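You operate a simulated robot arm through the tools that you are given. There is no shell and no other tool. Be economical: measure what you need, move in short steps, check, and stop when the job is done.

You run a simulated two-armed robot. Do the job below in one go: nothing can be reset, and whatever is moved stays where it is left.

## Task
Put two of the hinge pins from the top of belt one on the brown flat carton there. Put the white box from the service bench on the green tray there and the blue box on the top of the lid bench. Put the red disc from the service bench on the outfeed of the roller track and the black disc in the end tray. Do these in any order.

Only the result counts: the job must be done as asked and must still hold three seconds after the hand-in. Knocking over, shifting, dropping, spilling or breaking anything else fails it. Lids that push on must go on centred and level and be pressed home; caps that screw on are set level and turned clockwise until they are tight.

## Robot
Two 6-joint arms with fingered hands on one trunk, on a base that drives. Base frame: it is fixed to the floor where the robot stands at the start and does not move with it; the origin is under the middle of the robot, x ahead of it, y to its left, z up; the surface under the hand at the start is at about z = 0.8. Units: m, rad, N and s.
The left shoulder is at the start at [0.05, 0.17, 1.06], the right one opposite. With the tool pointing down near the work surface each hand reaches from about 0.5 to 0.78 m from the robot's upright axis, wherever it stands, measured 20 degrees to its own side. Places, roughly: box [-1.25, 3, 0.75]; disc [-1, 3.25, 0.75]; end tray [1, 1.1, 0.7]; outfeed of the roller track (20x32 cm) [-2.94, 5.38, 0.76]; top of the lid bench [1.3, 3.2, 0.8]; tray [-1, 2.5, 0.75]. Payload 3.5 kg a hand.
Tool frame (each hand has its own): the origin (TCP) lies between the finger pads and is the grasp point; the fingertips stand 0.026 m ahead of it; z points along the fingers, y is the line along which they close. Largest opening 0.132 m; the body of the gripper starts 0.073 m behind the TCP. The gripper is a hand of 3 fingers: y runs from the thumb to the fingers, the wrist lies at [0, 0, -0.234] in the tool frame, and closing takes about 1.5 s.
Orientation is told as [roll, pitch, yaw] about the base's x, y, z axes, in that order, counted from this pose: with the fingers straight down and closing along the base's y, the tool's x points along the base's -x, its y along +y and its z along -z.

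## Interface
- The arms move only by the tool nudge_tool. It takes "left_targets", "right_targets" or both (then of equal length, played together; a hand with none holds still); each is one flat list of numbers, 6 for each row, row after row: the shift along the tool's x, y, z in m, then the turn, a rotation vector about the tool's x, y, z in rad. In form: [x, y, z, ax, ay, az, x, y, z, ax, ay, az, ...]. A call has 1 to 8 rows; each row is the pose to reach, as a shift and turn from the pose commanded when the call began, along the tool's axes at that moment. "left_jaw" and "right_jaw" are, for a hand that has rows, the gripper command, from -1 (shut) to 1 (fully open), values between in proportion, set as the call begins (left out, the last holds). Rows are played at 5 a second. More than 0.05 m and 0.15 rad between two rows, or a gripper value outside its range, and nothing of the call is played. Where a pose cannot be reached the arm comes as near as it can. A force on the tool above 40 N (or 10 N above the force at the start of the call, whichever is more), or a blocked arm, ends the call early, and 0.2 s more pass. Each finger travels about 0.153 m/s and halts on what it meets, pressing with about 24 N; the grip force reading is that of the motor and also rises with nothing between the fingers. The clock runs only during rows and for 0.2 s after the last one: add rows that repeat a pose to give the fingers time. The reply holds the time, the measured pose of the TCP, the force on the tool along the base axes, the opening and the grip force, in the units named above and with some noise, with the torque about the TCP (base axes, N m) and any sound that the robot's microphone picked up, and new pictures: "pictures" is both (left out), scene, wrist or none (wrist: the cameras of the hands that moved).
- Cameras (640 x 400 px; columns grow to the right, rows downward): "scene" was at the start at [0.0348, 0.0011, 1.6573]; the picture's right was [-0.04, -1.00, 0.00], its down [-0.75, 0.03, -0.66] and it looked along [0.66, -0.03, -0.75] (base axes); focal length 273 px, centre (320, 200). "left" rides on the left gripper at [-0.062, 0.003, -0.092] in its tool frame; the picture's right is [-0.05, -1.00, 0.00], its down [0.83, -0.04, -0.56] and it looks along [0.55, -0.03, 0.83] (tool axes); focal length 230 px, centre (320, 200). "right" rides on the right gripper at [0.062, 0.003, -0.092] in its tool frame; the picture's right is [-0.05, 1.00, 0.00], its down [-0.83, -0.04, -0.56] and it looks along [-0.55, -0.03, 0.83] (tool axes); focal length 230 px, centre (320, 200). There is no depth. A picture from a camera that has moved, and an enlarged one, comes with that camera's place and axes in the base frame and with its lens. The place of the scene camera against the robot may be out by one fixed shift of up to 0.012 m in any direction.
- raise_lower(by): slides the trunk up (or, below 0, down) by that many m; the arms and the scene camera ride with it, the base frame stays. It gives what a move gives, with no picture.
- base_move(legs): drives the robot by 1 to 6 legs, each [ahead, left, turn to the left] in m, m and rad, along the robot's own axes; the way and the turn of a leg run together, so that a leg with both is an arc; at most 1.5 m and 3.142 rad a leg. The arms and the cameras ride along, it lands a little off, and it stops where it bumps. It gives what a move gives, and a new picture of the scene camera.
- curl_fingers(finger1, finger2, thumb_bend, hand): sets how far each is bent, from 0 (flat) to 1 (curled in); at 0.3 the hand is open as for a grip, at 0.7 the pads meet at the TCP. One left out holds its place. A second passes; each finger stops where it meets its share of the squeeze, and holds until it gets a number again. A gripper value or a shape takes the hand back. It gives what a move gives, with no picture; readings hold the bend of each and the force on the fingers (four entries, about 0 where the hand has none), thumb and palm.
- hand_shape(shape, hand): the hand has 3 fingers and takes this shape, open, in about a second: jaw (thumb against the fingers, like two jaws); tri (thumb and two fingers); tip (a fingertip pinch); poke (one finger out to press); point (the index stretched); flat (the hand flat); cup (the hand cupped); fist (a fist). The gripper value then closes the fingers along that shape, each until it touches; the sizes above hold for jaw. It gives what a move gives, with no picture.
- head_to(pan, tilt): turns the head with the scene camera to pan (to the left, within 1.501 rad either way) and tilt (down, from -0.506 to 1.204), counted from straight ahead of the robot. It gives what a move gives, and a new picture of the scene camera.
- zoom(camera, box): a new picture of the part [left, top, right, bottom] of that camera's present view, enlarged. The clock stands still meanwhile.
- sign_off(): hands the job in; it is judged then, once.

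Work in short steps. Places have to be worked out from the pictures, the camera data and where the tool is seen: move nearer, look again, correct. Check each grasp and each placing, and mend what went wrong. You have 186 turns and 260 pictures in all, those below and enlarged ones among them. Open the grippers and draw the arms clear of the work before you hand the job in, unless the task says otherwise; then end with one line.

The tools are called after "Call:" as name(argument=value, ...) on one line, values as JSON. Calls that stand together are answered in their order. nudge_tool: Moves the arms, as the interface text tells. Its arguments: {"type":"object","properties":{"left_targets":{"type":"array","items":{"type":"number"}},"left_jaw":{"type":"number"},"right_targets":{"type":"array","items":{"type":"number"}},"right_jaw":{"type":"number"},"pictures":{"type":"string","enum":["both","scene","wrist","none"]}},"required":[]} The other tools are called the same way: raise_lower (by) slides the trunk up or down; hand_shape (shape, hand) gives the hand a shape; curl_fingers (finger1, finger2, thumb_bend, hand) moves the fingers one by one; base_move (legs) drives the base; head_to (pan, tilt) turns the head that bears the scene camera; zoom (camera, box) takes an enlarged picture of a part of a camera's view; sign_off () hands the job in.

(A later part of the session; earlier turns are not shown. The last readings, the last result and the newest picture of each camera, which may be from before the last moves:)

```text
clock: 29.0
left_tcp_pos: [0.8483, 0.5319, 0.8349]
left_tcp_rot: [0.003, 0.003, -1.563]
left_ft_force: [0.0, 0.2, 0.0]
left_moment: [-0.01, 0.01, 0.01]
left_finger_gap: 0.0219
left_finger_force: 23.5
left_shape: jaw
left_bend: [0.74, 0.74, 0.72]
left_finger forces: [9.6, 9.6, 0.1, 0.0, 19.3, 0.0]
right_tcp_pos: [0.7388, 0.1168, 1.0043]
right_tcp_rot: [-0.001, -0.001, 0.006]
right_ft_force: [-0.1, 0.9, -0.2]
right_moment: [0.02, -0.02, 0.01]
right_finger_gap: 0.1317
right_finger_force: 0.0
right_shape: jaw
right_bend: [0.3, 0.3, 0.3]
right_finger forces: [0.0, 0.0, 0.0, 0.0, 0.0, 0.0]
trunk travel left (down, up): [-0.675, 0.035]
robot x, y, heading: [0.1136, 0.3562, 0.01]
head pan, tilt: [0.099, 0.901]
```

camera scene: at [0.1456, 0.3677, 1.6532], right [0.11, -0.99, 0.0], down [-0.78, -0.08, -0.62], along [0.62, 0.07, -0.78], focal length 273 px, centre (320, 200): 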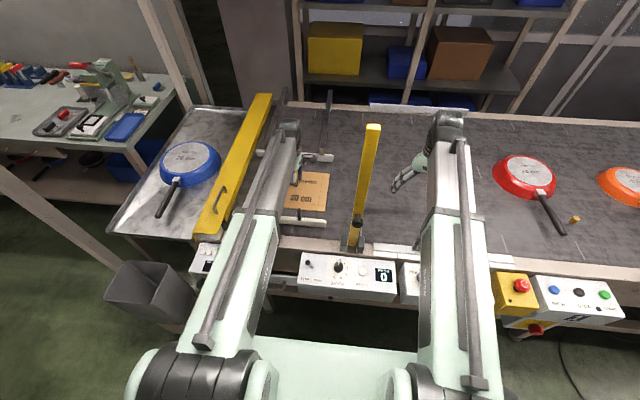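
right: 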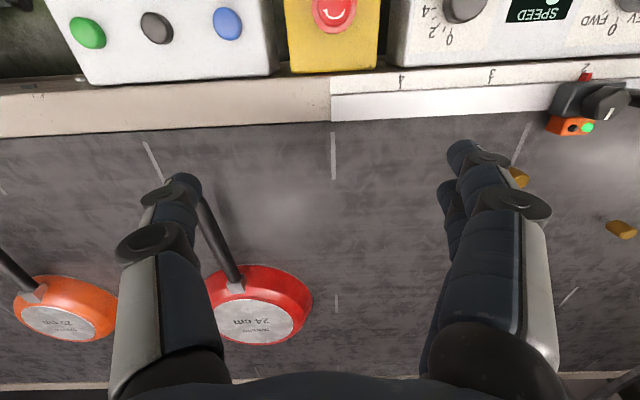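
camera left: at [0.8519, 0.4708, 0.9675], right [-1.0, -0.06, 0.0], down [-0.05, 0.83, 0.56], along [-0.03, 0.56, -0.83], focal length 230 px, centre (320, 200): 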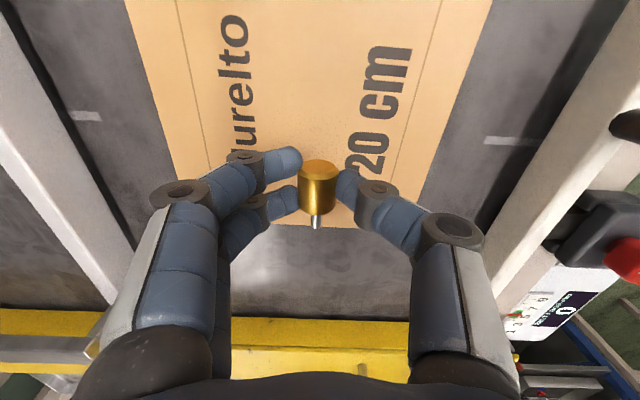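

No contact yet at .835. I go down a few mm more in small steps.

Call:
nudge_tool(left_targets=[0, 0, 0.002, 0, 0, 0, 0, 0, 0.004, 0, 0, 0, 0, 0, 0.005, 0, 0, 0], pictures="wrist")

```text
clock: 29.8
left_tcp_pos: [0.848, 0.5307, 0.8305]
left_tcp_rot: [0.007, 0.001, -1.561]
left_ft_force: [0.5, 2.4, 5.0]
left_moment: [0.03, -0.08, 0.02]
left_finger_gap: 0.0215
left_finger_force: 23.8
left_shape: jaw
left_bend: [0.74, 0.74, 0.72]
left_finger forces: [12.9, 11.1, 0.0, 0.0, 19.7, 0.0]
right_tcp_pos: [0.7376, 0.1159, 1.0057]
right_tcp_rot: [-0.001, -0.001, 0.007]
right_ft_force: [-0.1, -0.3, 0.3]
right_moment: [0.01, 0.01, -0.02]
right_finger_gap: 0.1319
right_finger_force: 0.1
right_shape: jaw
right_bend: [0.3, 0.3, 0.3]
right_finger forces: [0.0, 0.0, 0.0, 0.0, 0.0, 0.1]
trunk travel left (down, up): [-0.675, 0.035]
robot x, y, heading: [0.1131, 0.3555, 0.007]
head pan, tilt: [0.099, 0.901]
camera left: at [0.8533, 0.4709, 0.9218], right [-1.0, -0.06, -0.01], down [-0.05, 0.83, 0.56], along [-0.03, 0.56, -0.83], focal length 230 px, centre (320, 200)
```

left: 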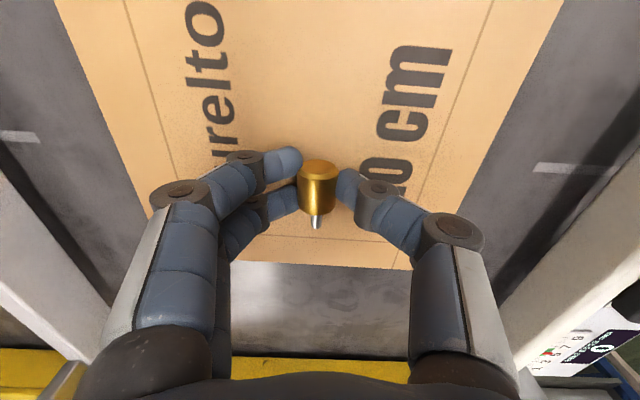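

Contact with the carton shows as a 5 N upward force. I open the fingers slightly, then lift straight up.

Call:
nudge_tool(left_targets=[0, 0, 0, 0, 0, 0, 0, 0, 0, 0, 0, 0, 0, 0, 0, 0, 0, 0, 0, 0, 0, 0, 0, 0], left_jaw=-0.1, pictures="none")

Call:
nudge_tool(left_targets=[0, 0, -0.03, 0, 0, 0, 0, 0, -0.07, 0, 0, 0, 0, 0, -0.11, 0, 0, 0, 0, 0, -0.15, 0, 0, 0, 0, 0, -0.17, 0, 0, 0, 0, 0, -0.17, 0, 0, 0], pictures="wrist")

```text
clock: 30.8
left_tcp_pos: [0.8478, 0.5316, 0.8312]
left_tcp_rot: [0.006, 0.002, -1.564]
left_ft_force: [-0.1, -0.3, 14.4]
left_moment: [-0.04, 0.04, -0.03]
left_finger_gap: 0.0543
left_finger_force: 0.0
left_shape: jaw
left_bend: [0.74, 0.74, 0.71]
left_finger forces: [3.8, 3.6, 0.0, 0.0, 6.7, 0.0]
right_tcp_pos: [0.7383, 0.1158, 1.0063]
right_tcp_rot: [0.001, -0.001, 0.006]
right_ft_force: [-0.5, -0.1, -0.6]
right_moment: [-0.01, 0.02, 0.03]
right_finger_gap: 0.1317
right_finger_force: 0.0
right_shape: jaw
right_bend: [0.3, 0.3, 0.3]
right_finger forces: [0.0, 0.0, 0.0, 0.1, 0.0, 0.1]
trunk travel left (down, up): [-0.675, 0.035]
robot x, y, heading: [0.1121, 0.3566, 0.008]
head pan, tilt: [0.099, 0.901]
```

```text
clock: 32.2
left_tcp_pos: [0.8504, 0.5336, 1.0009]
left_tcp_rot: [0.002, 0.001, -1.562]
left_ft_force: [0.6, 1.0, 0.0]
left_moment: [0.01, -0.03, -0.01]
left_finger_gap: 0.0587
left_finger_force: 0.1
left_shape: jaw
left_bend: [0.73, 0.73, 0.7]
left_finger forces: [0.0, 0.0, 0.0, 0.0, 0.0, 0.0]
right_tcp_pos: [0.7391, 0.1168, 1.0047]
right_tcp_rot: [0.001, 0.001, 0.006]
right_ft_force: [0.7, 0.2, 0.3]
right_moment: [-0.01, 0.04, -0.02]
right_finger_gap: 0.1321
right_finger_force: 0.0
right_shape: jaw
right_bend: [0.3, 0.3, 0.3]
right_finger forces: [0.1, 0.1, 0.0, 0.0, 0.0, 0.1]
trunk travel left (down, up): [-0.675, 0.035]
robot x, y, heading: [0.1146, 0.3549, 0.006]
head pan, tilt: [0.099, 0.901]
camera left: at [0.8554, 0.473, 1.0919], right [-1.0, -0.06, 0.0], down [-0.05, 0.83, 0.56], along [-0.03, 0.56, -0.83], focal length 230 px, centre (320, 200)
```

left: 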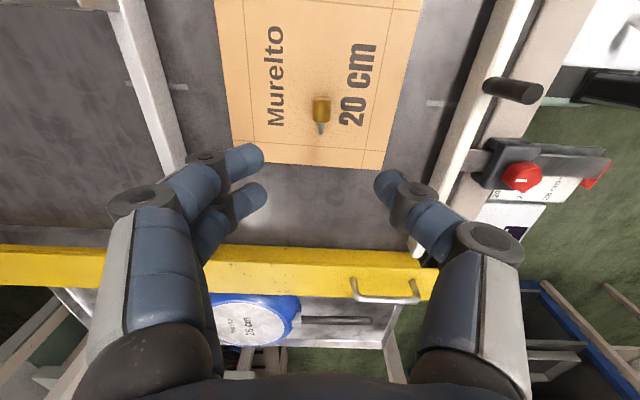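

Pin 1 lies on the carton. I retract the left hand while turning it back to yaw 0.

Call:
nudge_tool(left_targets=[0, -0.03, 0, 0, 0, -0.14, 0, -0.06, 0, 0, 0, -0.28, 0, -0.09, 0, 0, 0, -0.42, 0, -0.12, 0, 0, 0, -0.56, 0, -0.15, 0, 0, 0, -0.7, 0, -0.15, 0, 0, 0, -0.84, 0, -0.15, 0, 0, 0, -0.98], pictures="none")

Call:
nudge_tool(left_targets=[0, 0, 0, 0, 0, -0.14, 0, 0, 0, 0, 0, -0.28, 0, 0, 0, 0, 0, -0.42, 0, 0, 0, 0, 0, -0.56, 0, 0, 0, 0, 0, -0.58, 0, 0, 0, 0, 0, -0.58], pictures="none")

Call:
base_move(legs=[[-0.25, 0, 0], [0, -0.54, 0]])

```text
clock: 33.8
left_tcp_pos: [0.6982, 0.5327, 0.9981]
left_tcp_rot: [0.002, 0.0, -0.581]
left_ft_force: [-0.1, -0.6, -0.4]
left_moment: [0.0, -0.01, 0.0]
left_finger_gap: 0.059
left_finger_force: 0.0
left_shape: jaw
left_bend: [0.73, 0.73, 0.7]
left_finger forces: [0.1, 0.0, 0.0, 0.0, 0.1, 0.1]
right_tcp_pos: [0.7398, 0.1165, 1.0044]
right_tcp_rot: [0.0, 0.0, 0.006]
right_ft_force: [-1.6, 0.8, -0.6]
right_moment: [0.03, -0.02, -0.02]
right_finger_gap: 0.1318
right_finger_force: 0.0
right_shape: jaw
right_bend: [0.3, 0.3, 0.3]
right_finger forces: [0.0, 0.0, 0.0, 0.0, 0.0, 0.1]
trunk travel left (down, up): [-0.675, 0.035]
robot x, y, heading: [0.1166, 0.3567, 0.006]
head pan, tilt: [0.099, 0.901]
```

```text
clock: 35.2
left_tcp_pos: [0.6983, 0.5325, 1.0013]
left_tcp_rot: [0.003, -0.001, -0.001]
left_ft_force: [-1.4, -0.4, -0.4]
left_moment: [-0.02, -0.01, -0.02]
left_finger_gap: 0.0589
left_finger_force: 0.1
left_shape: jaw
left_bend: [0.73, 0.73, 0.7]
left_finger forces: [0.0, 0.1, 0.0, 0.0, 0.0, 0.0]
right_tcp_pos: [0.7385, 0.1169, 1.0047]
right_tcp_rot: [0.0, -0.001, 0.006]
right_ft_force: [-0.7, 0.6, 0.6]
right_moment: [-0.01, 0.0, 0.04]
right_finger_gap: 0.1321
right_finger_force: 0.0
right_shape: jaw
right_bend: [0.3, 0.3, 0.3]
right_finger forces: [0.0, 0.0, 0.0, 0.1, 0.1, 0.1]
trunk travel left (down, up): [-0.675, 0.035]
robot x, y, heading: [0.1111, 0.3544, 0.012]
head pan, tilt: [0.099, 0.901]
```

```text
clock: 39.8
left_tcp_pos: [0.4566, -0.019, 1.0004]
left_tcp_rot: [0.001, -0.003, -0.009]
left_ft_force: [1.0, 0.6, -0.2]
left_moment: [0.01, -0.01, 0.02]
left_finger_gap: 0.0589
left_finger_force: 0.1
left_shape: jaw
left_bend: [0.73, 0.73, 0.7]
left_finger forces: [0.1, 0.1, 0.0, 0.0, 0.0, 0.1]
right_tcp_pos: [0.4952, -0.4353, 1.0033]
right_tcp_rot: [0.0, 0.0, 0.002]
right_ft_force: [0.2, -0.2, 0.3]
right_moment: [0.03, 0.01, 0.01]
right_finger_gap: 0.1317
right_finger_force: 0.0
right_shape: jaw
right_bend: [0.3, 0.3, 0.3]
right_finger forces: [0.0, 0.1, 0.1, 0.1, 0.0, 0.0]
trunk travel left (down, up): [-0.675, 0.035]
robot x, y, heading: [-0.1292, -0.1919, -0.001]
head pan, tilt: [0.099, 0.901]
camera scene: at [-0.0967, -0.1806, 1.6532], right [0.1, -0.99, 0.0], down [-0.78, -0.08, -0.62], along [0.62, 0.06, -0.78], focal length 273 px, centre (320, 200)
```

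scene: 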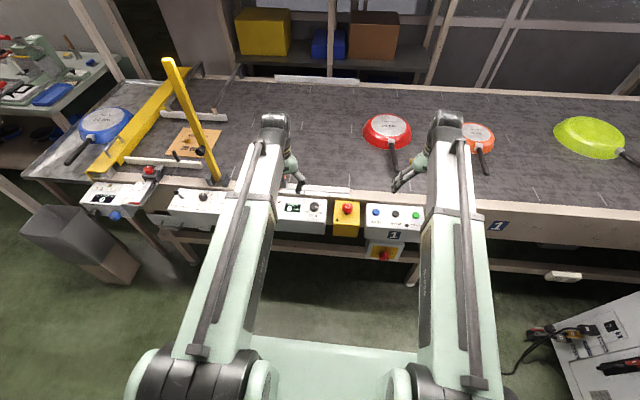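

Clear so far. I drive .24 ahead and look with the left wrist camera.

Call:
base_move(legs=[[0.24, 0, 0]])

Call:
zoom(camera="left", box=[0, 0, 640, 400])

```text
clock: 41.5
left_tcp_pos: [0.6956, -0.0171, 0.9989]
left_tcp_rot: [0.002, 0.0, -0.007]
left_ft_force: [-0.3, 0.7, 0.5]
left_moment: [0.02, 0.02, 0.0]
left_finger_gap: 0.0589
left_finger_force: 0.0
left_shape: jaw
left_bend: [0.73, 0.73, 0.7]
left_finger forces: [0.1, 0.0, 0.1, 0.1, 0.0, 0.1]
right_tcp_pos: [0.7343, -0.4328, 1.0054]
right_tcp_rot: [0.0, 0.001, 0.004]
right_ft_force: [-0.1, -0.4, -0.6]
right_moment: [-0.01, 0.0, -0.01]
right_finger_gap: 0.1319
right_finger_force: 0.2
right_shape: jaw
right_bend: [0.3, 0.3, 0.3]
right_finger forces: [0.0, 0.0, 0.0, 0.0, 0.0, 0.0]
trunk travel left (down, up): [-0.675, 0.035]
robot x, y, heading: [0.1085, -0.191, -0.001]
head pan, tilt: [0.099, 0.901]
camera scene: at [0.1426, -0.1791, 1.6531], right [0.1, -0.99, 0.0], down [-0.78, -0.08, -0.62], along [0.62, 0.06, -0.78], focal length 273 px, centre (320, 200)
```

scene: 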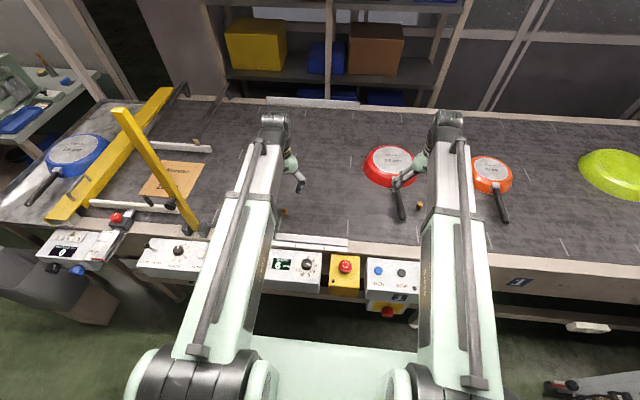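

```text
1.00 times, centred on (320, 200) of left (not enlarged: the box is as wide or as high as the picture)
camera zoom: at [0.759, -0.0143, 1.0902], right [0.04, -1.0, 0.0], down [-0.83, -0.04, 0.55], along [-0.55, -0.02, -0.83], focal length 230 px, centre (320, 200)
```

zoom: 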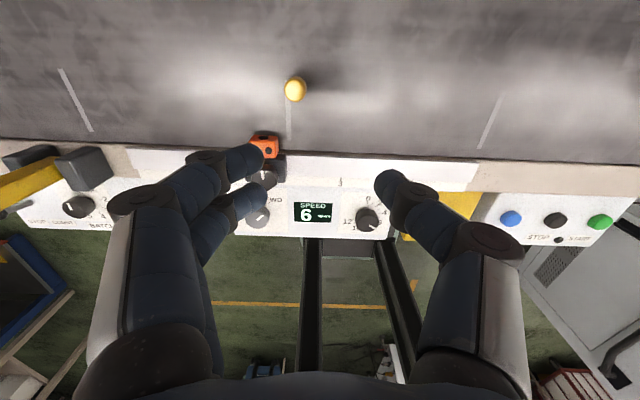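

Pin 2's top is near [.722,.011], with an orange sensor block at about [.667,.048]. I move over the pin, narrow the jaw and go to z≈.92.

Call:
nudge_tool(left_targets=[-0.013, 0.014, 0, 0, 0, 0, -0.026, 0.028, 0.01, 0, 0, 0, -0.026, 0.028, 0.045, 0, 0, 0, -0.026, 0.028, 0.08, 0, 0, 0, -0.026, 0.028, 0.08, 0, 0, 0], left_jaw=-0.35, pictures="wrist")

```text
clock: 42.7
left_tcp_pos: [0.7224, 0.0083, 0.9195]
left_tcp_rot: [0.003, 0.0, -0.007]
left_ft_force: [0.1, 0.0, 0.6]
left_moment: [0.01, -0.04, 0.01]
left_finger_gap: 0.0432
left_finger_force: 0.0
left_shape: jaw
left_bend: [0.73, 0.73, 0.7]
left_finger forces: [0.1, 0.0, 0.0, 0.0, 0.0, 0.0]
right_tcp_pos: [0.732, -0.433, 1.005]
right_tcp_rot: [-0.001, 0.0, 0.003]
right_ft_force: [-0.5, 0.3, 0.1]
right_moment: [0.0, 0.03, 0.02]
right_finger_gap: 0.1322
right_finger_force: 0.0
right_shape: jaw
right_bend: [0.3, 0.3, 0.3]
right_finger forces: [0.0, 0.0, 0.0, 0.0, 0.0, 0.1]
trunk travel left (down, up): [-0.675, 0.035]
robot x, y, heading: [0.1065, -0.1899, 0.003]
head pan, tilt: [0.099, 0.901]
camera left: at [0.7858, 0.0116, 1.0118], right [0.04, -1.0, 0.0], down [-0.83, -0.04, 0.55], along [-0.55, -0.02, -0.83], focal length 230 px, centre (320, 200)
```

left: 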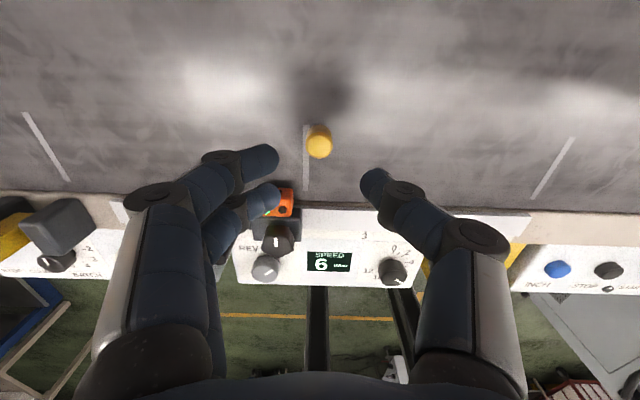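

The orange block is close to the second finger's path. I yaw the hand 45° so the fingers sit ahead-left and clear it, then recheck.

Call:
nudge_tool(left_targets=[0.001, 0.001, 0, 0, 0, 0.13, 0.002, 0.001, 0, 0, 0, 0.26, 0.003, 0.001, 0, 0, 0, 0.39, 0.003, 0.001, 0, 0, 0, 0.52, 0.003, 0.001, 0, 0, 0, 0.65, 0.003, 0.001, 0, 0, 0, 0.785, 0.003, 0.001, 0, 0, 0, 0.785], pictures="wrist")

```text
clock: 44.3
left_tcp_pos: [0.7178, 0.0114, 0.9213]
left_tcp_rot: [0.002, -0.001, -0.793]
left_ft_force: [0.9, 0.5, -0.4]
left_moment: [0.0, -0.01, -0.01]
left_finger_gap: 0.043
left_finger_force: 0.0
left_shape: jaw
left_bend: [0.73, 0.73, 0.7]
left_finger forces: [0.1, 0.0, 0.0, 0.0, 0.0, 0.0]
right_tcp_pos: [0.7332, -0.433, 1.0056]
right_tcp_rot: [0.001, 0.0, 0.004]
right_ft_force: [-0.4, 0.1, -0.4]
right_moment: [-0.02, -0.01, -0.04]
right_finger_gap: 0.1319
right_finger_force: 0.0
right_shape: jaw
right_bend: [0.3, 0.3, 0.3]
right_finger forces: [0.1, 0.0, 0.0, 0.0, 0.0, 0.1]
trunk travel left (down, up): [-0.675, 0.035]
robot x, y, heading: [0.1091, -0.1929, 0.005]
head pan, tilt: [0.099, 0.901]
camera left: at [0.7647, -0.0299, 1.0116], right [-0.68, -0.74, 0.0], down [-0.61, 0.56, 0.56], along [-0.41, 0.38, -0.83], focal length 230 px, centre (320, 200)
```

left: 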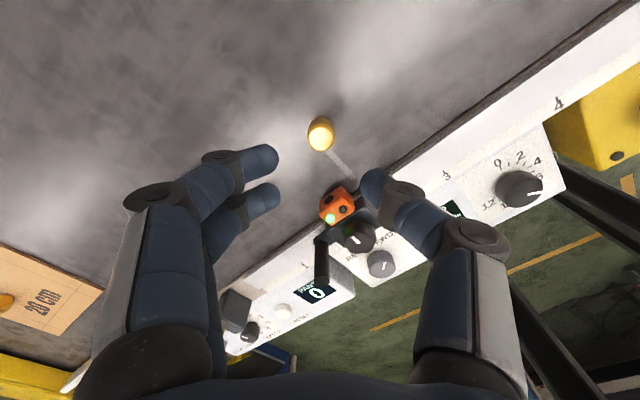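

The block is now clear of fingers and thumb by ≥1 cm. I go down to TCP z≈.842.

Call:
nudge_tool(left_targets=[-0.001, 0.001, 0.04, 0, 0, 0, -0.001, 0.001, 0.065, 0, 0, 0, -0.001, 0.001, 0.079, 0, 0, 0, -0.001, 0.001, 0.079, 0, 0, 0], pictures="wrist")

```text
clock: 45.3
left_tcp_pos: [0.7206, 0.0126, 0.8414]
left_tcp_rot: [0.001, -0.002, -0.793]
left_ft_force: [0.1, 0.3, -0.1]
left_moment: [-0.01, 0.03, -0.03]
left_finger_gap: 0.0433
left_finger_force: 0.1
left_shape: jaw
left_bend: [0.73, 0.73, 0.7]
left_finger forces: [0.1, 0.1, 0.0, 0.0, 0.1, 0.0]
right_tcp_pos: [0.7332, -0.434, 1.0048]
right_tcp_rot: [-0.001, -0.001, 0.003]
right_ft_force: [-0.1, -0.3, 0.1]
right_moment: [0.0, 0.0, -0.04]
right_finger_gap: 0.1318
right_finger_force: 0.1
right_shape: jaw
right_bend: [0.3, 0.3, 0.3]
right_finger forces: [0.0, 0.0, 0.0, 0.0, 0.1, 0.0]
trunk travel left (down, up): [-0.675, 0.035]
robot x, y, heading: [0.1105, -0.1901, 0.005]
head pan, tilt: [0.099, 0.901]
camera left: at [0.7675, -0.0282, 0.9324], right [-0.67, -0.74, 0.0], down [-0.61, 0.56, 0.55], along [-0.41, 0.38, -0.83], focal length 230 px, centre (320, 200)
```

left: 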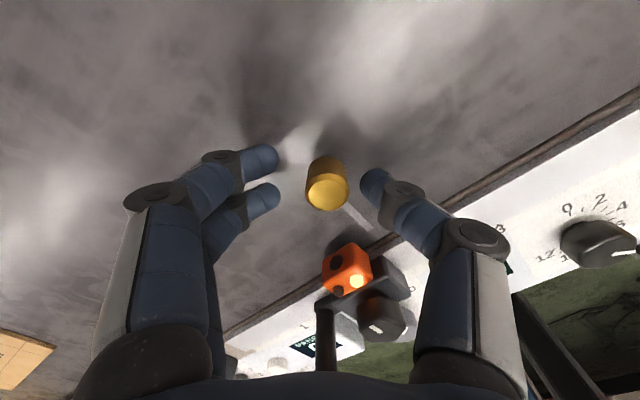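

The pin is slightly toward the thumb; I shift 3 mm and close in stages.

Call:
nudge_tool(left_targets=[0, -0.003, 0, 0, 0, 0, 0, -0.003, 0, 0, 0, 0], left_jaw=-0.58, pictures="wrist")

```text
clock: 45.9
left_tcp_pos: [0.7185, 0.0088, 0.8417]
left_tcp_rot: [0.002, -0.001, -0.792]
left_ft_force: [0.5, 0.3, 0.3]
left_moment: [0.02, 0.0, 0.02]
left_finger_gap: 0.0283
left_finger_force: 0.1
left_shape: jaw
left_bend: [0.73, 0.73, 0.7]
left_finger forces: [0.0, 0.1, 0.0, 0.0, 0.0, 0.0]
right_tcp_pos: [0.7327, -0.4332, 1.0037]
right_tcp_rot: [-0.001, -0.001, 0.004]
right_ft_force: [-0.1, 0.6, 0.0]
right_moment: [-0.03, 0.0, -0.01]
right_finger_gap: 0.1316
right_finger_force: 0.1
right_shape: jaw
right_bend: [0.3, 0.3, 0.3]
right_finger forces: [0.0, 0.1, 0.0, 0.0, 0.0, 0.0]
trunk travel left (down, up): [-0.675, 0.035]
robot x, y, heading: [0.1091, -0.191, 0.005]
head pan, tilt: [0.099, 0.901]
camera left: at [0.765, -0.0311, 0.9326], right [-0.67, -0.74, 0.0], down [-0.62, 0.56, 0.56], along [-0.41, 0.38, -0.83], focal length 230 px, centre (320, 200)
```

left: 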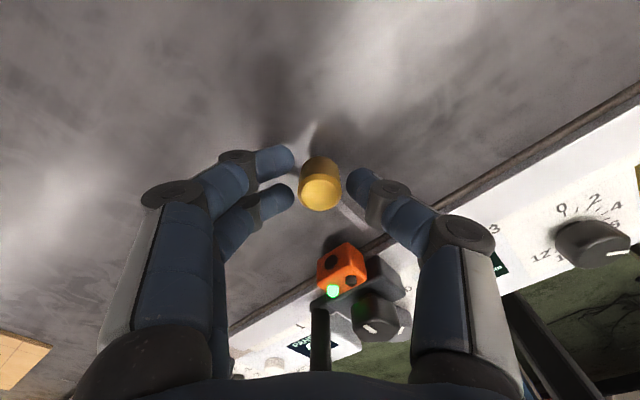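

Well centred now. I close fully.

Call:
nudge_tool(left_targets=[0, 0, 0, 0, 0, 0, 0, 0, 0, 0, 0, 0, 0, 0, 0, 0, 0, 0, 0, 0, 0, 0, 0, 0], left_jaw=-1, pictures="wrist")

```text
clock: 46.9
left_tcp_pos: [0.718, 0.0094, 0.8422]
left_tcp_rot: [0.001, 0.001, -0.794]
left_ft_force: [0.4, -0.3, -1.2]
left_moment: [-0.04, -0.03, 0.0]
left_finger_gap: 0.0112
left_finger_force: 24.3
left_shape: jaw
left_bend: [0.72, 0.71, 0.7]
left_finger forces: [11.9, 9.0, 0.0, 0.0, 21.2, 0.0]
right_tcp_pos: [0.7326, -0.4336, 1.0043]
right_tcp_rot: [0.0, -0.001, 0.003]
right_ft_force: [-0.7, 0.0, 0.4]
right_moment: [0.01, -0.01, 0.02]
right_finger_gap: 0.1319
right_finger_force: 0.1
right_shape: jaw
right_bend: [0.3, 0.3, 0.3]
right_finger forces: [0.1, 0.0, 0.1, 0.0, 0.1, 0.1]
trunk travel left (down, up): [-0.675, 0.035]
robot x, y, heading: [0.11, -0.1921, 0.004]
head pan, tilt: [0.099, 0.901]
camera left: at [0.7651, -0.0311, 0.9326], right [-0.67, -0.74, 0.0], down [-0.61, 0.56, 0.56], along [-0.41, 0.38, -0.83], focal length 230 px, centre (320, 200)
```

left: 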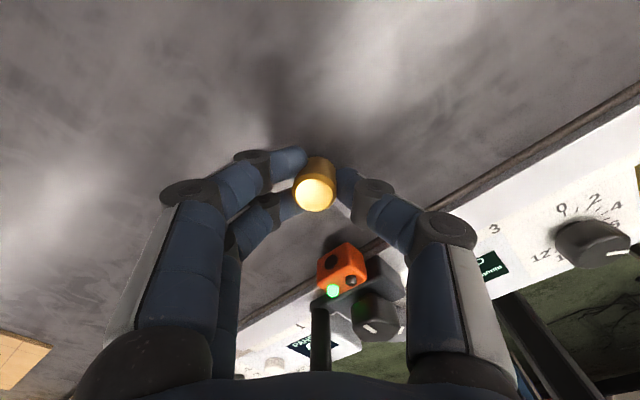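

Held between thumb and both fingers. I lift and drive back around the post.

Call:
nudge_tool(left_targets=[0, 0, -0.04, 0, 0, 0, 0, 0, -0.08, 0, 0, 0, 0, 0, -0.12, 0, 0, 0, 0, 0, -0.16, 0, 0, 0, 0, 0, -0.18, 0, 0, 0], pictures="wrist")

Call:
base_move(legs=[[-0.26, 0, 0], [0, 0.53, 0]])

Call:
base_move(legs=[[0.26, 0, 0]])

```text
clock: 48.1
left_tcp_pos: [0.7157, 0.0103, 1.0216]
left_tcp_rot: [0.0, 0.001, -0.793]
left_ft_force: [-0.7, -1.0, 0.5]
left_moment: [0.0, 0.02, 0.0]
left_finger_gap: 0.0114
left_finger_force: 23.8
left_shape: jaw
left_bend: [0.72, 0.71, 0.7]
left_finger forces: [12.3, 9.5, 0.0, 0.1, 21.1, 0.0]
right_tcp_pos: [0.7328, -0.4329, 1.0055]
right_tcp_rot: [0.001, 0.001, 0.004]
right_ft_force: [-0.4, -0.7, 0.7]
right_moment: [0.0, 0.01, -0.01]
right_finger_gap: 0.132
right_finger_force: 0.1
right_shape: jaw
right_bend: [0.3, 0.3, 0.3]
right_finger forces: [0.0, 0.0, 0.0, 0.0, 0.1, 0.0]
trunk travel left (down, up): [-0.675, 0.035]
robot x, y, heading: [0.1094, -0.1911, 0.003]
head pan, tilt: [0.099, 0.901]
camera left: at [0.7623, -0.0298, 1.1128], right [-0.67, -0.74, 0.0], down [-0.61, 0.56, 0.56], along [-0.41, 0.38, -0.83], focal length 230 px, centre (320, 200)
```

left: 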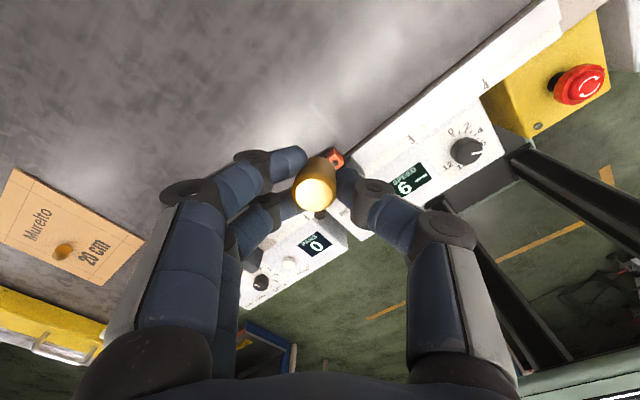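

```text
clock: 52.7
left_tcp_pos: [0.4594, 0.5433, 1.0205]
left_tcp_rot: [0.002, -0.001, -0.797]
left_ft_force: [-0.6, 0.4, -0.5]
left_moment: [-0.01, 0.0, 0.02]
left_finger_gap: 0.0112
left_finger_force: 24.1
left_shape: jaw
left_bend: [0.72, 0.71, 0.7]
left_finger forces: [12.3, 9.7, 0.1, 0.0, 21.2, 0.0]
right_tcp_pos: [0.4754, 0.099, 1.0041]
right_tcp_rot: [-0.001, 0.002, 0.0]
right_ft_force: [-0.6, -0.3, 0.2]
right_moment: [0.0, 0.04, -0.02]
right_finger_gap: 0.1319
right_finger_force: 0.0
right_shape: jaw
right_bend: [0.3, 0.3, 0.3]
right_finger forces: [0.0, 0.0, 0.0, 0.1, 0.0, 0.1]
trunk travel left (down, up): [-0.675, 0.035]
robot x, y, heading: [-0.1475, 0.3407, -0.003]
head pan, tilt: [0.099, 0.901]
camera scene: at [-0.1154, 0.3558, 1.6532], right [0.1, -1.0, 0.0], down [-0.78, -0.08, -0.62], along [0.62, 0.06, -0.78], focal length 273 px, centre (320, 200)
```

scene: 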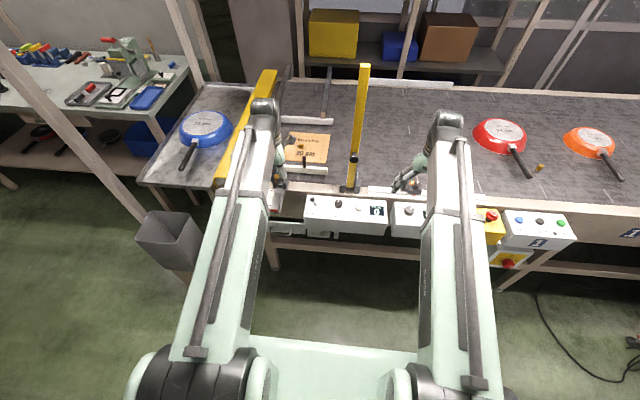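

```text
clock: 54.5
left_tcp_pos: [0.7229, 0.545, 1.0196]
left_tcp_rot: [0.002, 0.001, -0.791]
left_ft_force: [0.8, 0.8, -0.6]
left_moment: [-0.01, 0.01, 0.0]
left_finger_gap: 0.0111
left_finger_force: 24.0
left_shape: jaw
left_bend: [0.72, 0.71, 0.7]
left_finger forces: [12.3, 9.7, 0.0, 0.1, 21.2, 0.0]
right_tcp_pos: [0.7395, 0.1002, 1.0026]
right_tcp_rot: [0.0, -0.002, 0.002]
right_ft_force: [0.4, 0.1, 0.0]
right_moment: [0.02, 0.06, 0.0]
right_finger_gap: 0.132
right_finger_force: 0.0
right_shape: jaw
right_bend: [0.3, 0.3, 0.3]
right_finger forces: [0.0, 0.0, 0.0, 0.1, 0.1, 0.0]
trunk travel left (down, up): [-0.675, 0.035]
robot x, y, heading: [0.1124, 0.342, 0.005]
head pan, tilt: [0.099, 0.901]
camera scene: at [0.1486, 0.3551, 1.6532], right [0.1, -0.99, 0.0], down [-0.78, -0.08, -0.62], along [0.62, 0.06, -0.78], focal length 273 px, centre (320, 200)
```

scene: 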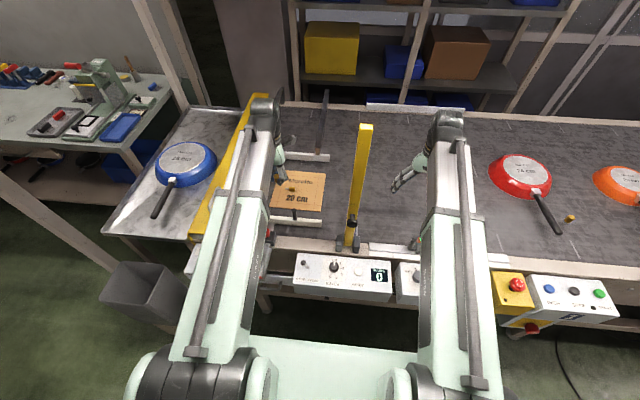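

Next target for pin 2 is [.88,.475], clear of pin 1. I move there high and go down to about .875.

Call:
nudge_tool(left_targets=[-0.04, 0.0156, 0, 0, 0, 0, -0.08, 0.0312, 0, 0, 0, 0, -0.12, 0.0468, 0, 0, 0, 0, -0.16, 0.0624, 0, 0, 0, 0, -0.16, 0.0624, 0.045, 0, 0, 0, -0.16, 0.0624, 0.09, 0, 0, 0, -0.16, 0.0624, 0.135, 0, 0, 0, -0.16, 0.0624, 0.135, 0, 0, 0], pictures="wrist")

```text
clock: 56.3
left_tcp_pos: [0.8578, 0.4731, 0.8909]
left_tcp_rot: [0.001, -0.004, -0.792]
left_ft_force: [-0.5, -0.6, -0.3]
left_moment: [-0.02, 0.01, 0.0]
left_finger_gap: 0.0112
left_finger_force: 24.2
left_shape: jaw
left_bend: [0.72, 0.71, 0.7]
left_finger forces: [12.5, 10.1, 0.0, 0.0, 21.1, 0.0]
left hand out of reach, approached as far as the arm can: row 4, 5, 6, 7, 8
right_tcp_pos: [0.7396, 0.1011, 1.005]
right_tcp_rot: [-0.001, 0.0, 0.002]
right_ft_force: [-0.5, -0.3, -1.0]
right_moment: [-0.01, 0.03, -0.02]
right_finger_gap: 0.1319
right_finger_force: 0.1
right_shape: jaw
right_bend: [0.3, 0.3, 0.3]
right_finger forces: [0.0, 0.0, 0.0, 0.0, 0.0, 0.1]
trunk travel left (down, up): [-0.675, 0.035]
robot x, y, heading: [0.1138, 0.3456, -0.002]
head pan, tilt: [0.099, 0.901]
camera left: at [0.9039, 0.4323, 0.9811], right [-0.67, -0.74, 0.0], down [-0.62, 0.56, 0.55], along [-0.41, 0.38, -0.83], focal length 230 px, centre (320, 200)
```

left: 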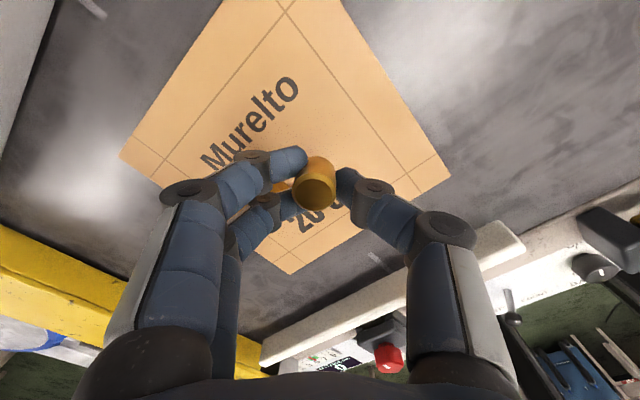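

Reach ended at x≈.858, too near pin 1. I shift toward [.825,.455] and see where it lands.

Call:
nudge_tool(left_targets=[0.005, -0.018, 0, 0, 0, 0, 0.0104, -0.0362, 0, 0, 0, 0, 0.0104, -0.0362, 0, 0, 0, 0], pictures="wrist")

```text
clock: 57.1
left_tcp_pos: [0.8218, 0.4552, 0.8889]
left_tcp_rot: [0.002, 0.001, -0.792]
left_ft_force: [0.2, 0.1, 0.0]
left_moment: [0.04, 0.02, 0.0]
left_finger_gap: 0.0112
left_finger_force: 24.3
left_shape: jaw
left_bend: [0.72, 0.71, 0.7]
left_finger forces: [12.6, 10.2, 0.0, 0.0, 21.2, 0.0]
right_tcp_pos: [0.7396, 0.1012, 1.0054]
right_tcp_rot: [0.002, 0.0, 0.001]
right_ft_force: [0.2, -1.1, -0.4]
right_moment: [0.01, -0.01, -0.01]
right_finger_gap: 0.1319
right_finger_force: 0.1
right_shape: jaw
right_bend: [0.3, 0.3, 0.3]
right_finger forces: [0.0, 0.1, 0.0, 0.0, 0.1, 0.0]
trunk travel left (down, up): [-0.675, 0.035]
robot x, y, heading: [0.115, 0.3464, 0.001]
head pan, tilt: [0.099, 0.901]
camera left: at [0.8691, 0.4148, 0.9803], right [-0.67, -0.74, 0.0], down [-0.61, 0.56, 0.56], along [-0.41, 0.38, -0.83], focal length 230 px, centre (320, 200)
```

left: 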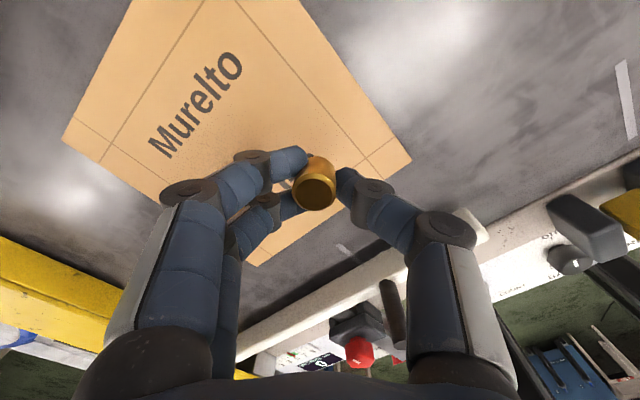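

Carton's near corner is at [.763,.415], so this spot is fine. I shift 1 cm away from pin 1 and lower.

Call:
nudge_tool(left_targets=[-0.001, -0.008, 0, 0, 0, 0, -0.001, -0.008, 0.02, 0, 0, 0, -0.001, -0.008, 0.035, 0, 0, 0, -0.001, -0.008, 0.039, 0, 0, 0], pictures="none")

Call:
nudge_tool(left_targets=[0, 0, 0.002, 0, 0, 0, 0, 0, 0.004, 0, 0, 0], pictures="both")

```text
clock: 58.1
left_tcp_pos: [0.8182, 0.4522, 0.85]
left_tcp_rot: [0.003, 0.001, -0.792]
left_ft_force: [0.4, 0.0, -0.8]
left_moment: [0.01, -0.01, 0.0]
left_finger_gap: 0.0109
left_finger_force: 24.3
left_shape: jaw
left_bend: [0.72, 0.71, 0.7]
left_finger forces: [12.6, 10.2, 0.1, 0.0, 21.2, 0.0]
right_tcp_pos: [0.738, 0.0998, 1.0048]
right_tcp_rot: [0.001, 0.0, 0.002]
right_ft_force: [-0.2, -0.1, -0.5]
right_moment: [0.03, 0.01, 0.02]
right_finger_gap: 0.1318
right_finger_force: 0.1
right_shape: jaw
right_bend: [0.3, 0.3, 0.3]
right_finger forces: [0.1, 0.0, 0.1, 0.0, 0.0, 0.1]
trunk travel left (down, up): [-0.675, 0.035]
robot x, y, heading: [0.1165, 0.3439, -0.003]
head pan, tilt: [0.099, 0.901]
```

```text
clock: 58.7
left_tcp_pos: [0.8175, 0.4499, 0.846]
left_tcp_rot: [0.003, 0.002, -0.793]
left_ft_force: [-0.7, -0.3, 0.0]
left_moment: [-0.01, 0.0, 0.0]
left_finger_gap: 0.0112
left_finger_force: 24.1
left_shape: jaw
left_bend: [0.72, 0.71, 0.7]
left_finger forces: [12.8, 10.2, 0.0, 0.0, 21.1, 0.0]
right_tcp_pos: [0.7386, 0.1005, 1.0046]
right_tcp_rot: [0.0, 0.0, 0.003]
right_ft_force: [0.7, -0.2, 0.4]
right_moment: [-0.01, 0.01, 0.03]
right_finger_gap: 0.1321
right_finger_force: 0.1
right_shape: jaw
right_bend: [0.3, 0.3, 0.3]
right_finger forces: [0.1, 0.0, 0.1, 0.0, 0.1, 0.0]
trunk travel left (down, up): [-0.675, 0.035]
robot x, y, heading: [0.1179, 0.3431, 0.001]
head pan, tilt: [0.099, 0.901]
camera scene: at [0.1469, 0.355, 1.6532], right [0.1, -0.99, 0.0], down [-0.78, -0.08, -0.62], along [0.62, 0.06, -0.78], focal length 273 px, centre (320, 200)
camera left: at [0.8648, 0.4093, 0.937], right [-0.68, -0.74, 0.0], down [-0.61, 0.56, 0.55], along [-0.41, 0.38, -0.83], focal length 230 px, centre (320, 200)
```

scene: 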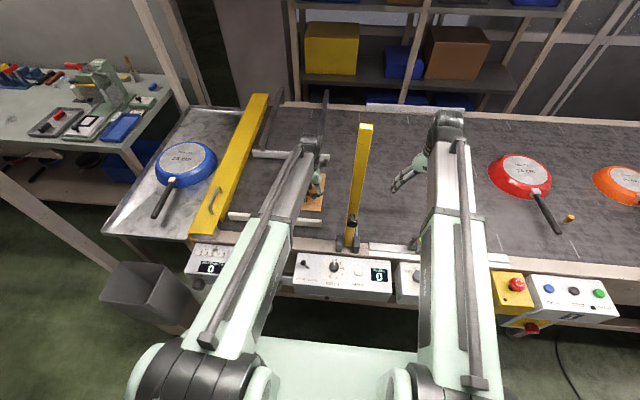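
left: 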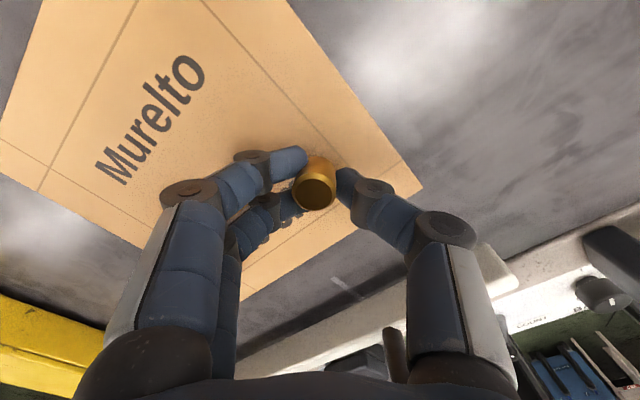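

No contact yet. I continue in 1.5 mm steps.

Call:
nudge_tool(left_targets=[0, 0, 0.0015, 0, 0, 0, 0, 0, 0.003, 0, 0, 0], pictures="none")

Call:
nudge_tool(left_targets=[0, 0, 0.0015, 0, 0, 0, 0, 0, 0.0015, 0, 0, 0], pictures="none")

```text
clock: 59.3
left_tcp_pos: [0.8172, 0.45, 0.8445]
left_tcp_rot: [0.004, 0.0, -0.792]
left_ft_force: [0.5, -0.9, 13.4]
left_moment: [0.03, -0.03, 0.02]
left_finger_gap: 0.0119
left_finger_force: 24.0
left_shape: jaw
left_bend: [0.72, 0.72, 0.71]
left_finger forces: [15.2, 11.6, 0.0, 0.1, 25.2, 0.0]
right_tcp_pos: [0.7377, 0.1002, 1.0059]
right_tcp_rot: [0.0, -0.002, 0.002]
right_ft_force: [-0.2, -0.2, 0.4]
right_moment: [-0.03, 0.0, 0.02]
right_finger_gap: 0.132
right_finger_force: 0.1
right_shape: jaw
right_bend: [0.3, 0.3, 0.3]
right_finger forces: [0.0, 0.0, 0.1, 0.0, 0.0, 0.0]
trunk travel left (down, up): [-0.675, 0.035]
robot x, y, heading: [0.1141, 0.3467, 0.002]
head pan, tilt: [0.099, 0.901]
```

```text
clock: 59.9
left_tcp_pos: [0.8176, 0.4509, 0.8436]
left_tcp_rot: [0.005, -0.002, -0.793]
left_ft_force: [-0.3, -1.5, 26.2]
left_moment: [0.02, -0.08, -0.04]
left_finger_gap: 0.0129
left_finger_force: 23.9
left_shape: jaw
left_bend: [0.73, 0.72, 0.71]
left_finger forces: [17.3, 12.6, 0.0, 0.0, 29.4, 0.1]
right_tcp_pos: [0.7362, 0.1009, 1.0058]
right_tcp_rot: [0.001, -0.001, 0.001]
right_ft_force: [0.2, 0.7, -0.9]
right_moment: [-0.01, 0.04, -0.01]
right_finger_gap: 0.1317
right_finger_force: 0.0
right_shape: jaw
right_bend: [0.3, 0.3, 0.3]
right_finger forces: [0.0, 0.0, 0.0, 0.0, 0.0, 0.0]
trunk travel left (down, up): [-0.675, 0.035]
robot x, y, heading: [0.116, 0.3446, -0.0]
head pan, tilt: [0.099, 0.901]
```

Pressing with 26 N, so the pin stands on the carton. I ease 2 mm up, open a little, then look.

Call:
nudge_tool(left_targets=[0, 0, -0.0025, 0, 0, 0, 0, 0, -0.0025, 0, 0, 0], pictures="none")

Call:
nudge_tool(left_targets=[0, 0, 0, 0, 0, 0, 0, 0, 0, 0, 0, 0, 0, 0, 0, 0, 0, 0], left_jaw=-0.4, pictures="wrist")

```text
clock: 60.5
left_tcp_pos: [0.8178, 0.4505, 0.8437]
left_tcp_rot: [0.003, -0.002, -0.793]
left_ft_force: [-1.3, -0.4, 13.1]
left_moment: [0.02, -0.03, 0.02]
left_finger_gap: 0.0125
left_finger_force: 24.3
left_shape: jaw
left_bend: [0.73, 0.72, 0.71]
left_finger forces: [16.0, 12.9, 0.0, 0.1, 26.9, 0.1]
right_tcp_pos: [0.7381, 0.1011, 1.0044]
right_tcp_rot: [0.0, -0.001, 0.003]
right_ft_force: [-0.3, -1.0, 0.6]
right_moment: [0.02, 0.0, 0.01]
right_finger_gap: 0.1319
right_finger_force: 0.1
right_shape: jaw
right_bend: [0.3, 0.3, 0.3]
right_finger forces: [0.1, 0.0, 0.1, 0.0, 0.0, 0.0]
trunk travel left (down, up): [-0.675, 0.035]
robot x, y, heading: [0.1154, 0.3437, 0.002]
head pan, tilt: [0.099, 0.901]
```

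```text
clock: 61.3
left_tcp_pos: [0.8187, 0.4501, 0.8448]
left_tcp_rot: [0.002, 0.0, -0.793]
left_ft_force: [-0.6, -0.1, -0.1]
left_moment: [0.02, 0.01, 0.02]
left_finger_gap: 0.0392
left_finger_force: 0.1
left_shape: jaw
left_bend: [0.74, 0.74, 0.7]
left_finger forces: [0.0, 0.0, 0.1, 0.0, 0.1, 0.0]
right_tcp_pos: [0.7405, 0.1006, 1.0047]
right_tcp_rot: [0.001, 0.0, 0.002]
right_ft_force: [0.5, 0.4, 1.1]
right_moment: [0.0, -0.01, 0.01]
right_finger_gap: 0.1321
right_finger_force: 0.0
right_shape: jaw
right_bend: [0.3, 0.3, 0.3]
right_finger forces: [0.1, 0.0, 0.0, 0.0, 0.1, 0.0]
trunk travel left (down, up): [-0.675, 0.035]
robot x, y, heading: [0.1154, 0.3455, -0.002]
head pan, tilt: [0.099, 0.901]
camera left: at [0.8654, 0.409, 0.9348], right [-0.68, -0.74, 0.0], down [-0.61, 0.56, 0.56], along [-0.41, 0.38, -0.83], focal length 230 px, centre (320, 200)
```

left: 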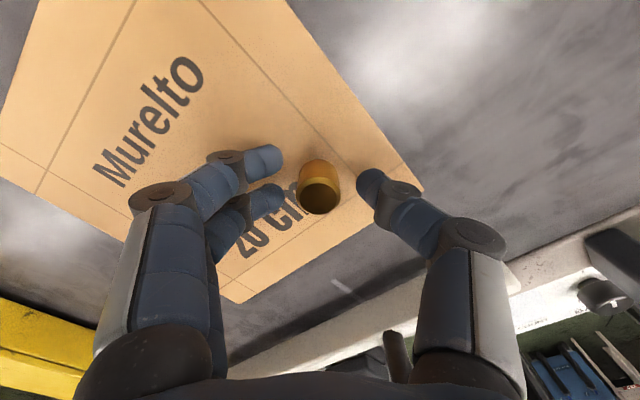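

Pin 2 stands free on the carton. I lift straight up.

Call:
nudge_tool(left_targets=[0, 0, -0.03, 0, 0, 0, 0, 0, -0.07, 0, 0, 0, 0, 0, -0.11, 0, 0, 0, 0, 0, -0.15, 0, 0, 0, 0, 0, -0.18, 0, 0, 0], pictures="wrist")

```text
clock: 62.5
left_tcp_pos: [0.8211, 0.4492, 1.0238]
left_tcp_rot: [0.001, 0.001, -0.793]
left_ft_force: [-0.4, -0.4, 0.1]
left_moment: [-0.01, 0.01, 0.02]
left_finger_gap: 0.0393
left_finger_force: 0.0
left_shape: jaw
left_bend: [0.74, 0.74, 0.7]
left_finger forces: [0.0, 0.0, 0.1, 0.0, 0.1, 0.1]
right_tcp_pos: [0.7388, 0.1007, 1.0062]
right_tcp_rot: [0.001, 0.0, 0.002]
right_ft_force: [0.0, -0.1, 0.6]
right_moment: [0.01, -0.03, 0.03]
right_finger_gap: 0.132
right_finger_force: 0.0
right_shape: jaw
right_bend: [0.3, 0.3, 0.3]
right_finger forces: [0.0, 0.0, 0.0, 0.0, 0.0, 0.1]
trunk travel left (down, up): [-0.675, 0.035]
robot x, y, heading: [0.1135, 0.3412, 0.002]
head pan, tilt: [0.099, 0.901]
camera left: at [0.8679, 0.4084, 1.1144], right [-0.68, -0.74, 0.0], down [-0.61, 0.56, 0.56], along [-0.41, 0.38, -0.83], focal length 230 px, centre (320, 200)
```

left: 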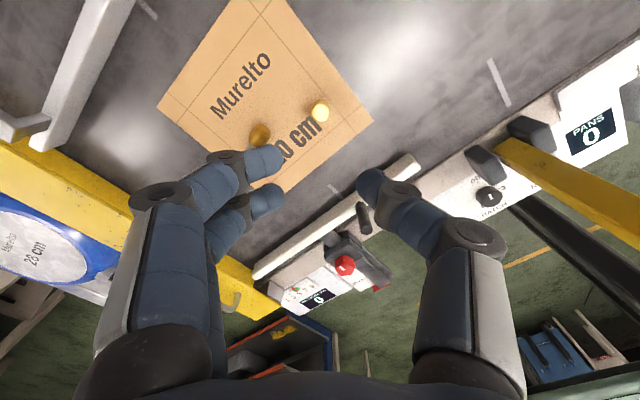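

Both pins rest on the carton. I draw the left arm in and yaw back, drive back a bit and look left toward the service bench.

Call:
nudge_tool(left_targets=[0.02, -0.02, 0, 0, 0, -0.13, 0.04, -0.04, 0, 0, 0, -0.26, 0.06, -0.06, 0, 0, 0, -0.39, 0.08, -0.08, 0, 0, 0, -0.52, 0.09, -0.09, 0, 0, 0, -0.65, 0.09, -0.09, 0, 0, 0, -0.785, 0.09, -0.09, 0, 0, 0, -0.785], pictures="none")

Call:
base_move(legs=[[-0.4, 0, 0]])

Call:
head_to(pan=1.5, tilt=0.35)

```text
clock: 64.1
left_tcp_pos: [0.6907, 0.4502, 1.0253]
left_tcp_rot: [0.003, -0.002, -0.006]
left_ft_force: [0.4, 0.7, 0.2]
left_moment: [0.03, -0.02, 0.01]
left_finger_gap: 0.0392
left_finger_force: 0.0
left_shape: jaw
left_bend: [0.74, 0.74, 0.7]
left_finger forces: [0.1, 0.0, 0.0, 0.0, 0.0, 0.0]
right_tcp_pos: [0.739, 0.1, 1.0047]
right_tcp_rot: [0.0, 0.001, 0.002]
right_ft_force: [0.6, -0.7, -0.6]
right_moment: [0.01, 0.01, 0.01]
right_finger_gap: 0.1318
right_finger_force: 0.1
right_shape: jaw
right_bend: [0.3, 0.3, 0.3]
right_finger forces: [0.0, 0.1, 0.1, 0.1, 0.0, 0.0]
trunk travel left (down, up): [-0.675, 0.035]
robot x, y, heading: [0.1162, 0.343, 0.002]
head pan, tilt: [0.099, 0.901]
```

```text
clock: 66.6
left_tcp_pos: [0.2983, 0.4505, 1.0248]
left_tcp_rot: [0.002, 0.0, -0.005]
left_ft_force: [0.3, 0.9, -0.3]
left_moment: [0.01, 0.0, -0.01]
left_finger_gap: 0.0392
left_finger_force: 0.1
left_shape: jaw
left_bend: [0.74, 0.74, 0.7]
left_finger forces: [0.0, 0.0, 0.0, 0.0, 0.0, 0.0]
right_tcp_pos: [0.3493, 0.1013, 1.0054]
right_tcp_rot: [-0.002, 0.001, 0.006]
right_ft_force: [-0.3, 0.1, 0.2]
right_moment: [-0.03, -0.01, 0.04]
right_finger_gap: 0.1318
right_finger_force: 0.0
right_shape: jaw
right_bend: [0.3, 0.3, 0.3]
right_finger forces: [0.0, 0.0, 0.0, 0.1, 0.0, 0.0]
trunk travel left (down, up): [-0.675, 0.035]
robot x, y, heading: [-0.2767, 0.343, 0.003]
head pan, tilt: [0.099, 0.901]
camera scene: at [-0.2452, 0.3535, 1.6532], right [0.11, -0.99, 0.0], down [-0.78, -0.08, -0.62], along [0.62, 0.07, -0.78], focal length 273 px, centre (320, 200)
```

scene: 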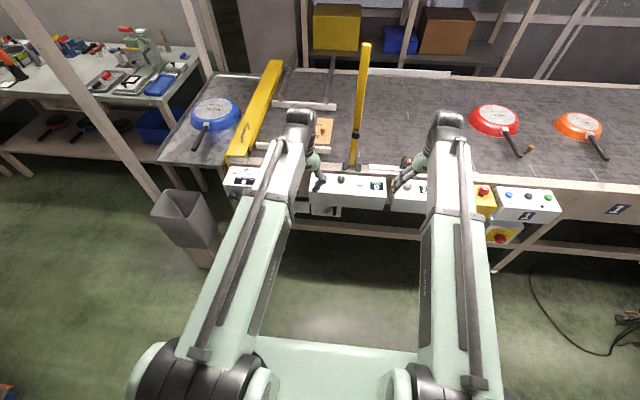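

```text
clock: 68.1
left_tcp_pos: [0.3004, 0.4517, 1.026]
left_tcp_rot: [0.001, -0.002, -0.003]
left_ft_force: [0.1, -0.3, 0.4]
left_moment: [0.01, -0.02, 0.05]
left_finger_gap: 0.0395
left_finger_force: 0.1
left_shape: jaw
left_bend: [0.74, 0.74, 0.7]
left_finger forces: [0.1, 0.0, 0.0, 0.1, 0.0, 0.1]
right_tcp_pos: [0.3487, 0.1012, 1.0049]
right_tcp_rot: [0.001, -0.001, 0.007]
right_ft_force: [-0.4, 0.1, 1.0]
right_moment: [0.0, 0.01, 0.03]
right_finger_gap: 0.1319
right_finger_force: 0.1
right_shape: jaw
right_bend: [0.3, 0.3, 0.3]
right_finger forces: [0.0, 0.1, 0.0, 0.0, 0.1, 0.0]
trunk travel left (down, up): [-0.675, 0.035]
robot x, y, heading: [-0.276, 0.3428, 0.011]
head pan, tilt: [1.499, 0.351]
camera scene: at [-0.3129, 0.4384, 1.7007], right [1.0, -0.07, 0.0], down [-0.02, -0.34, -0.94], along [0.06, 0.94, -0.34], focal length 273 px, centre (320, 200)
```

scene: 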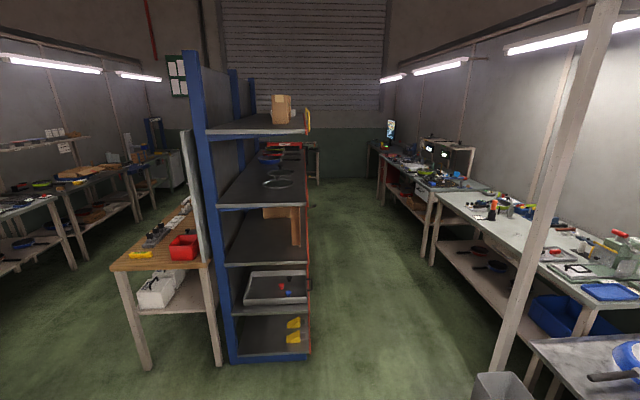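

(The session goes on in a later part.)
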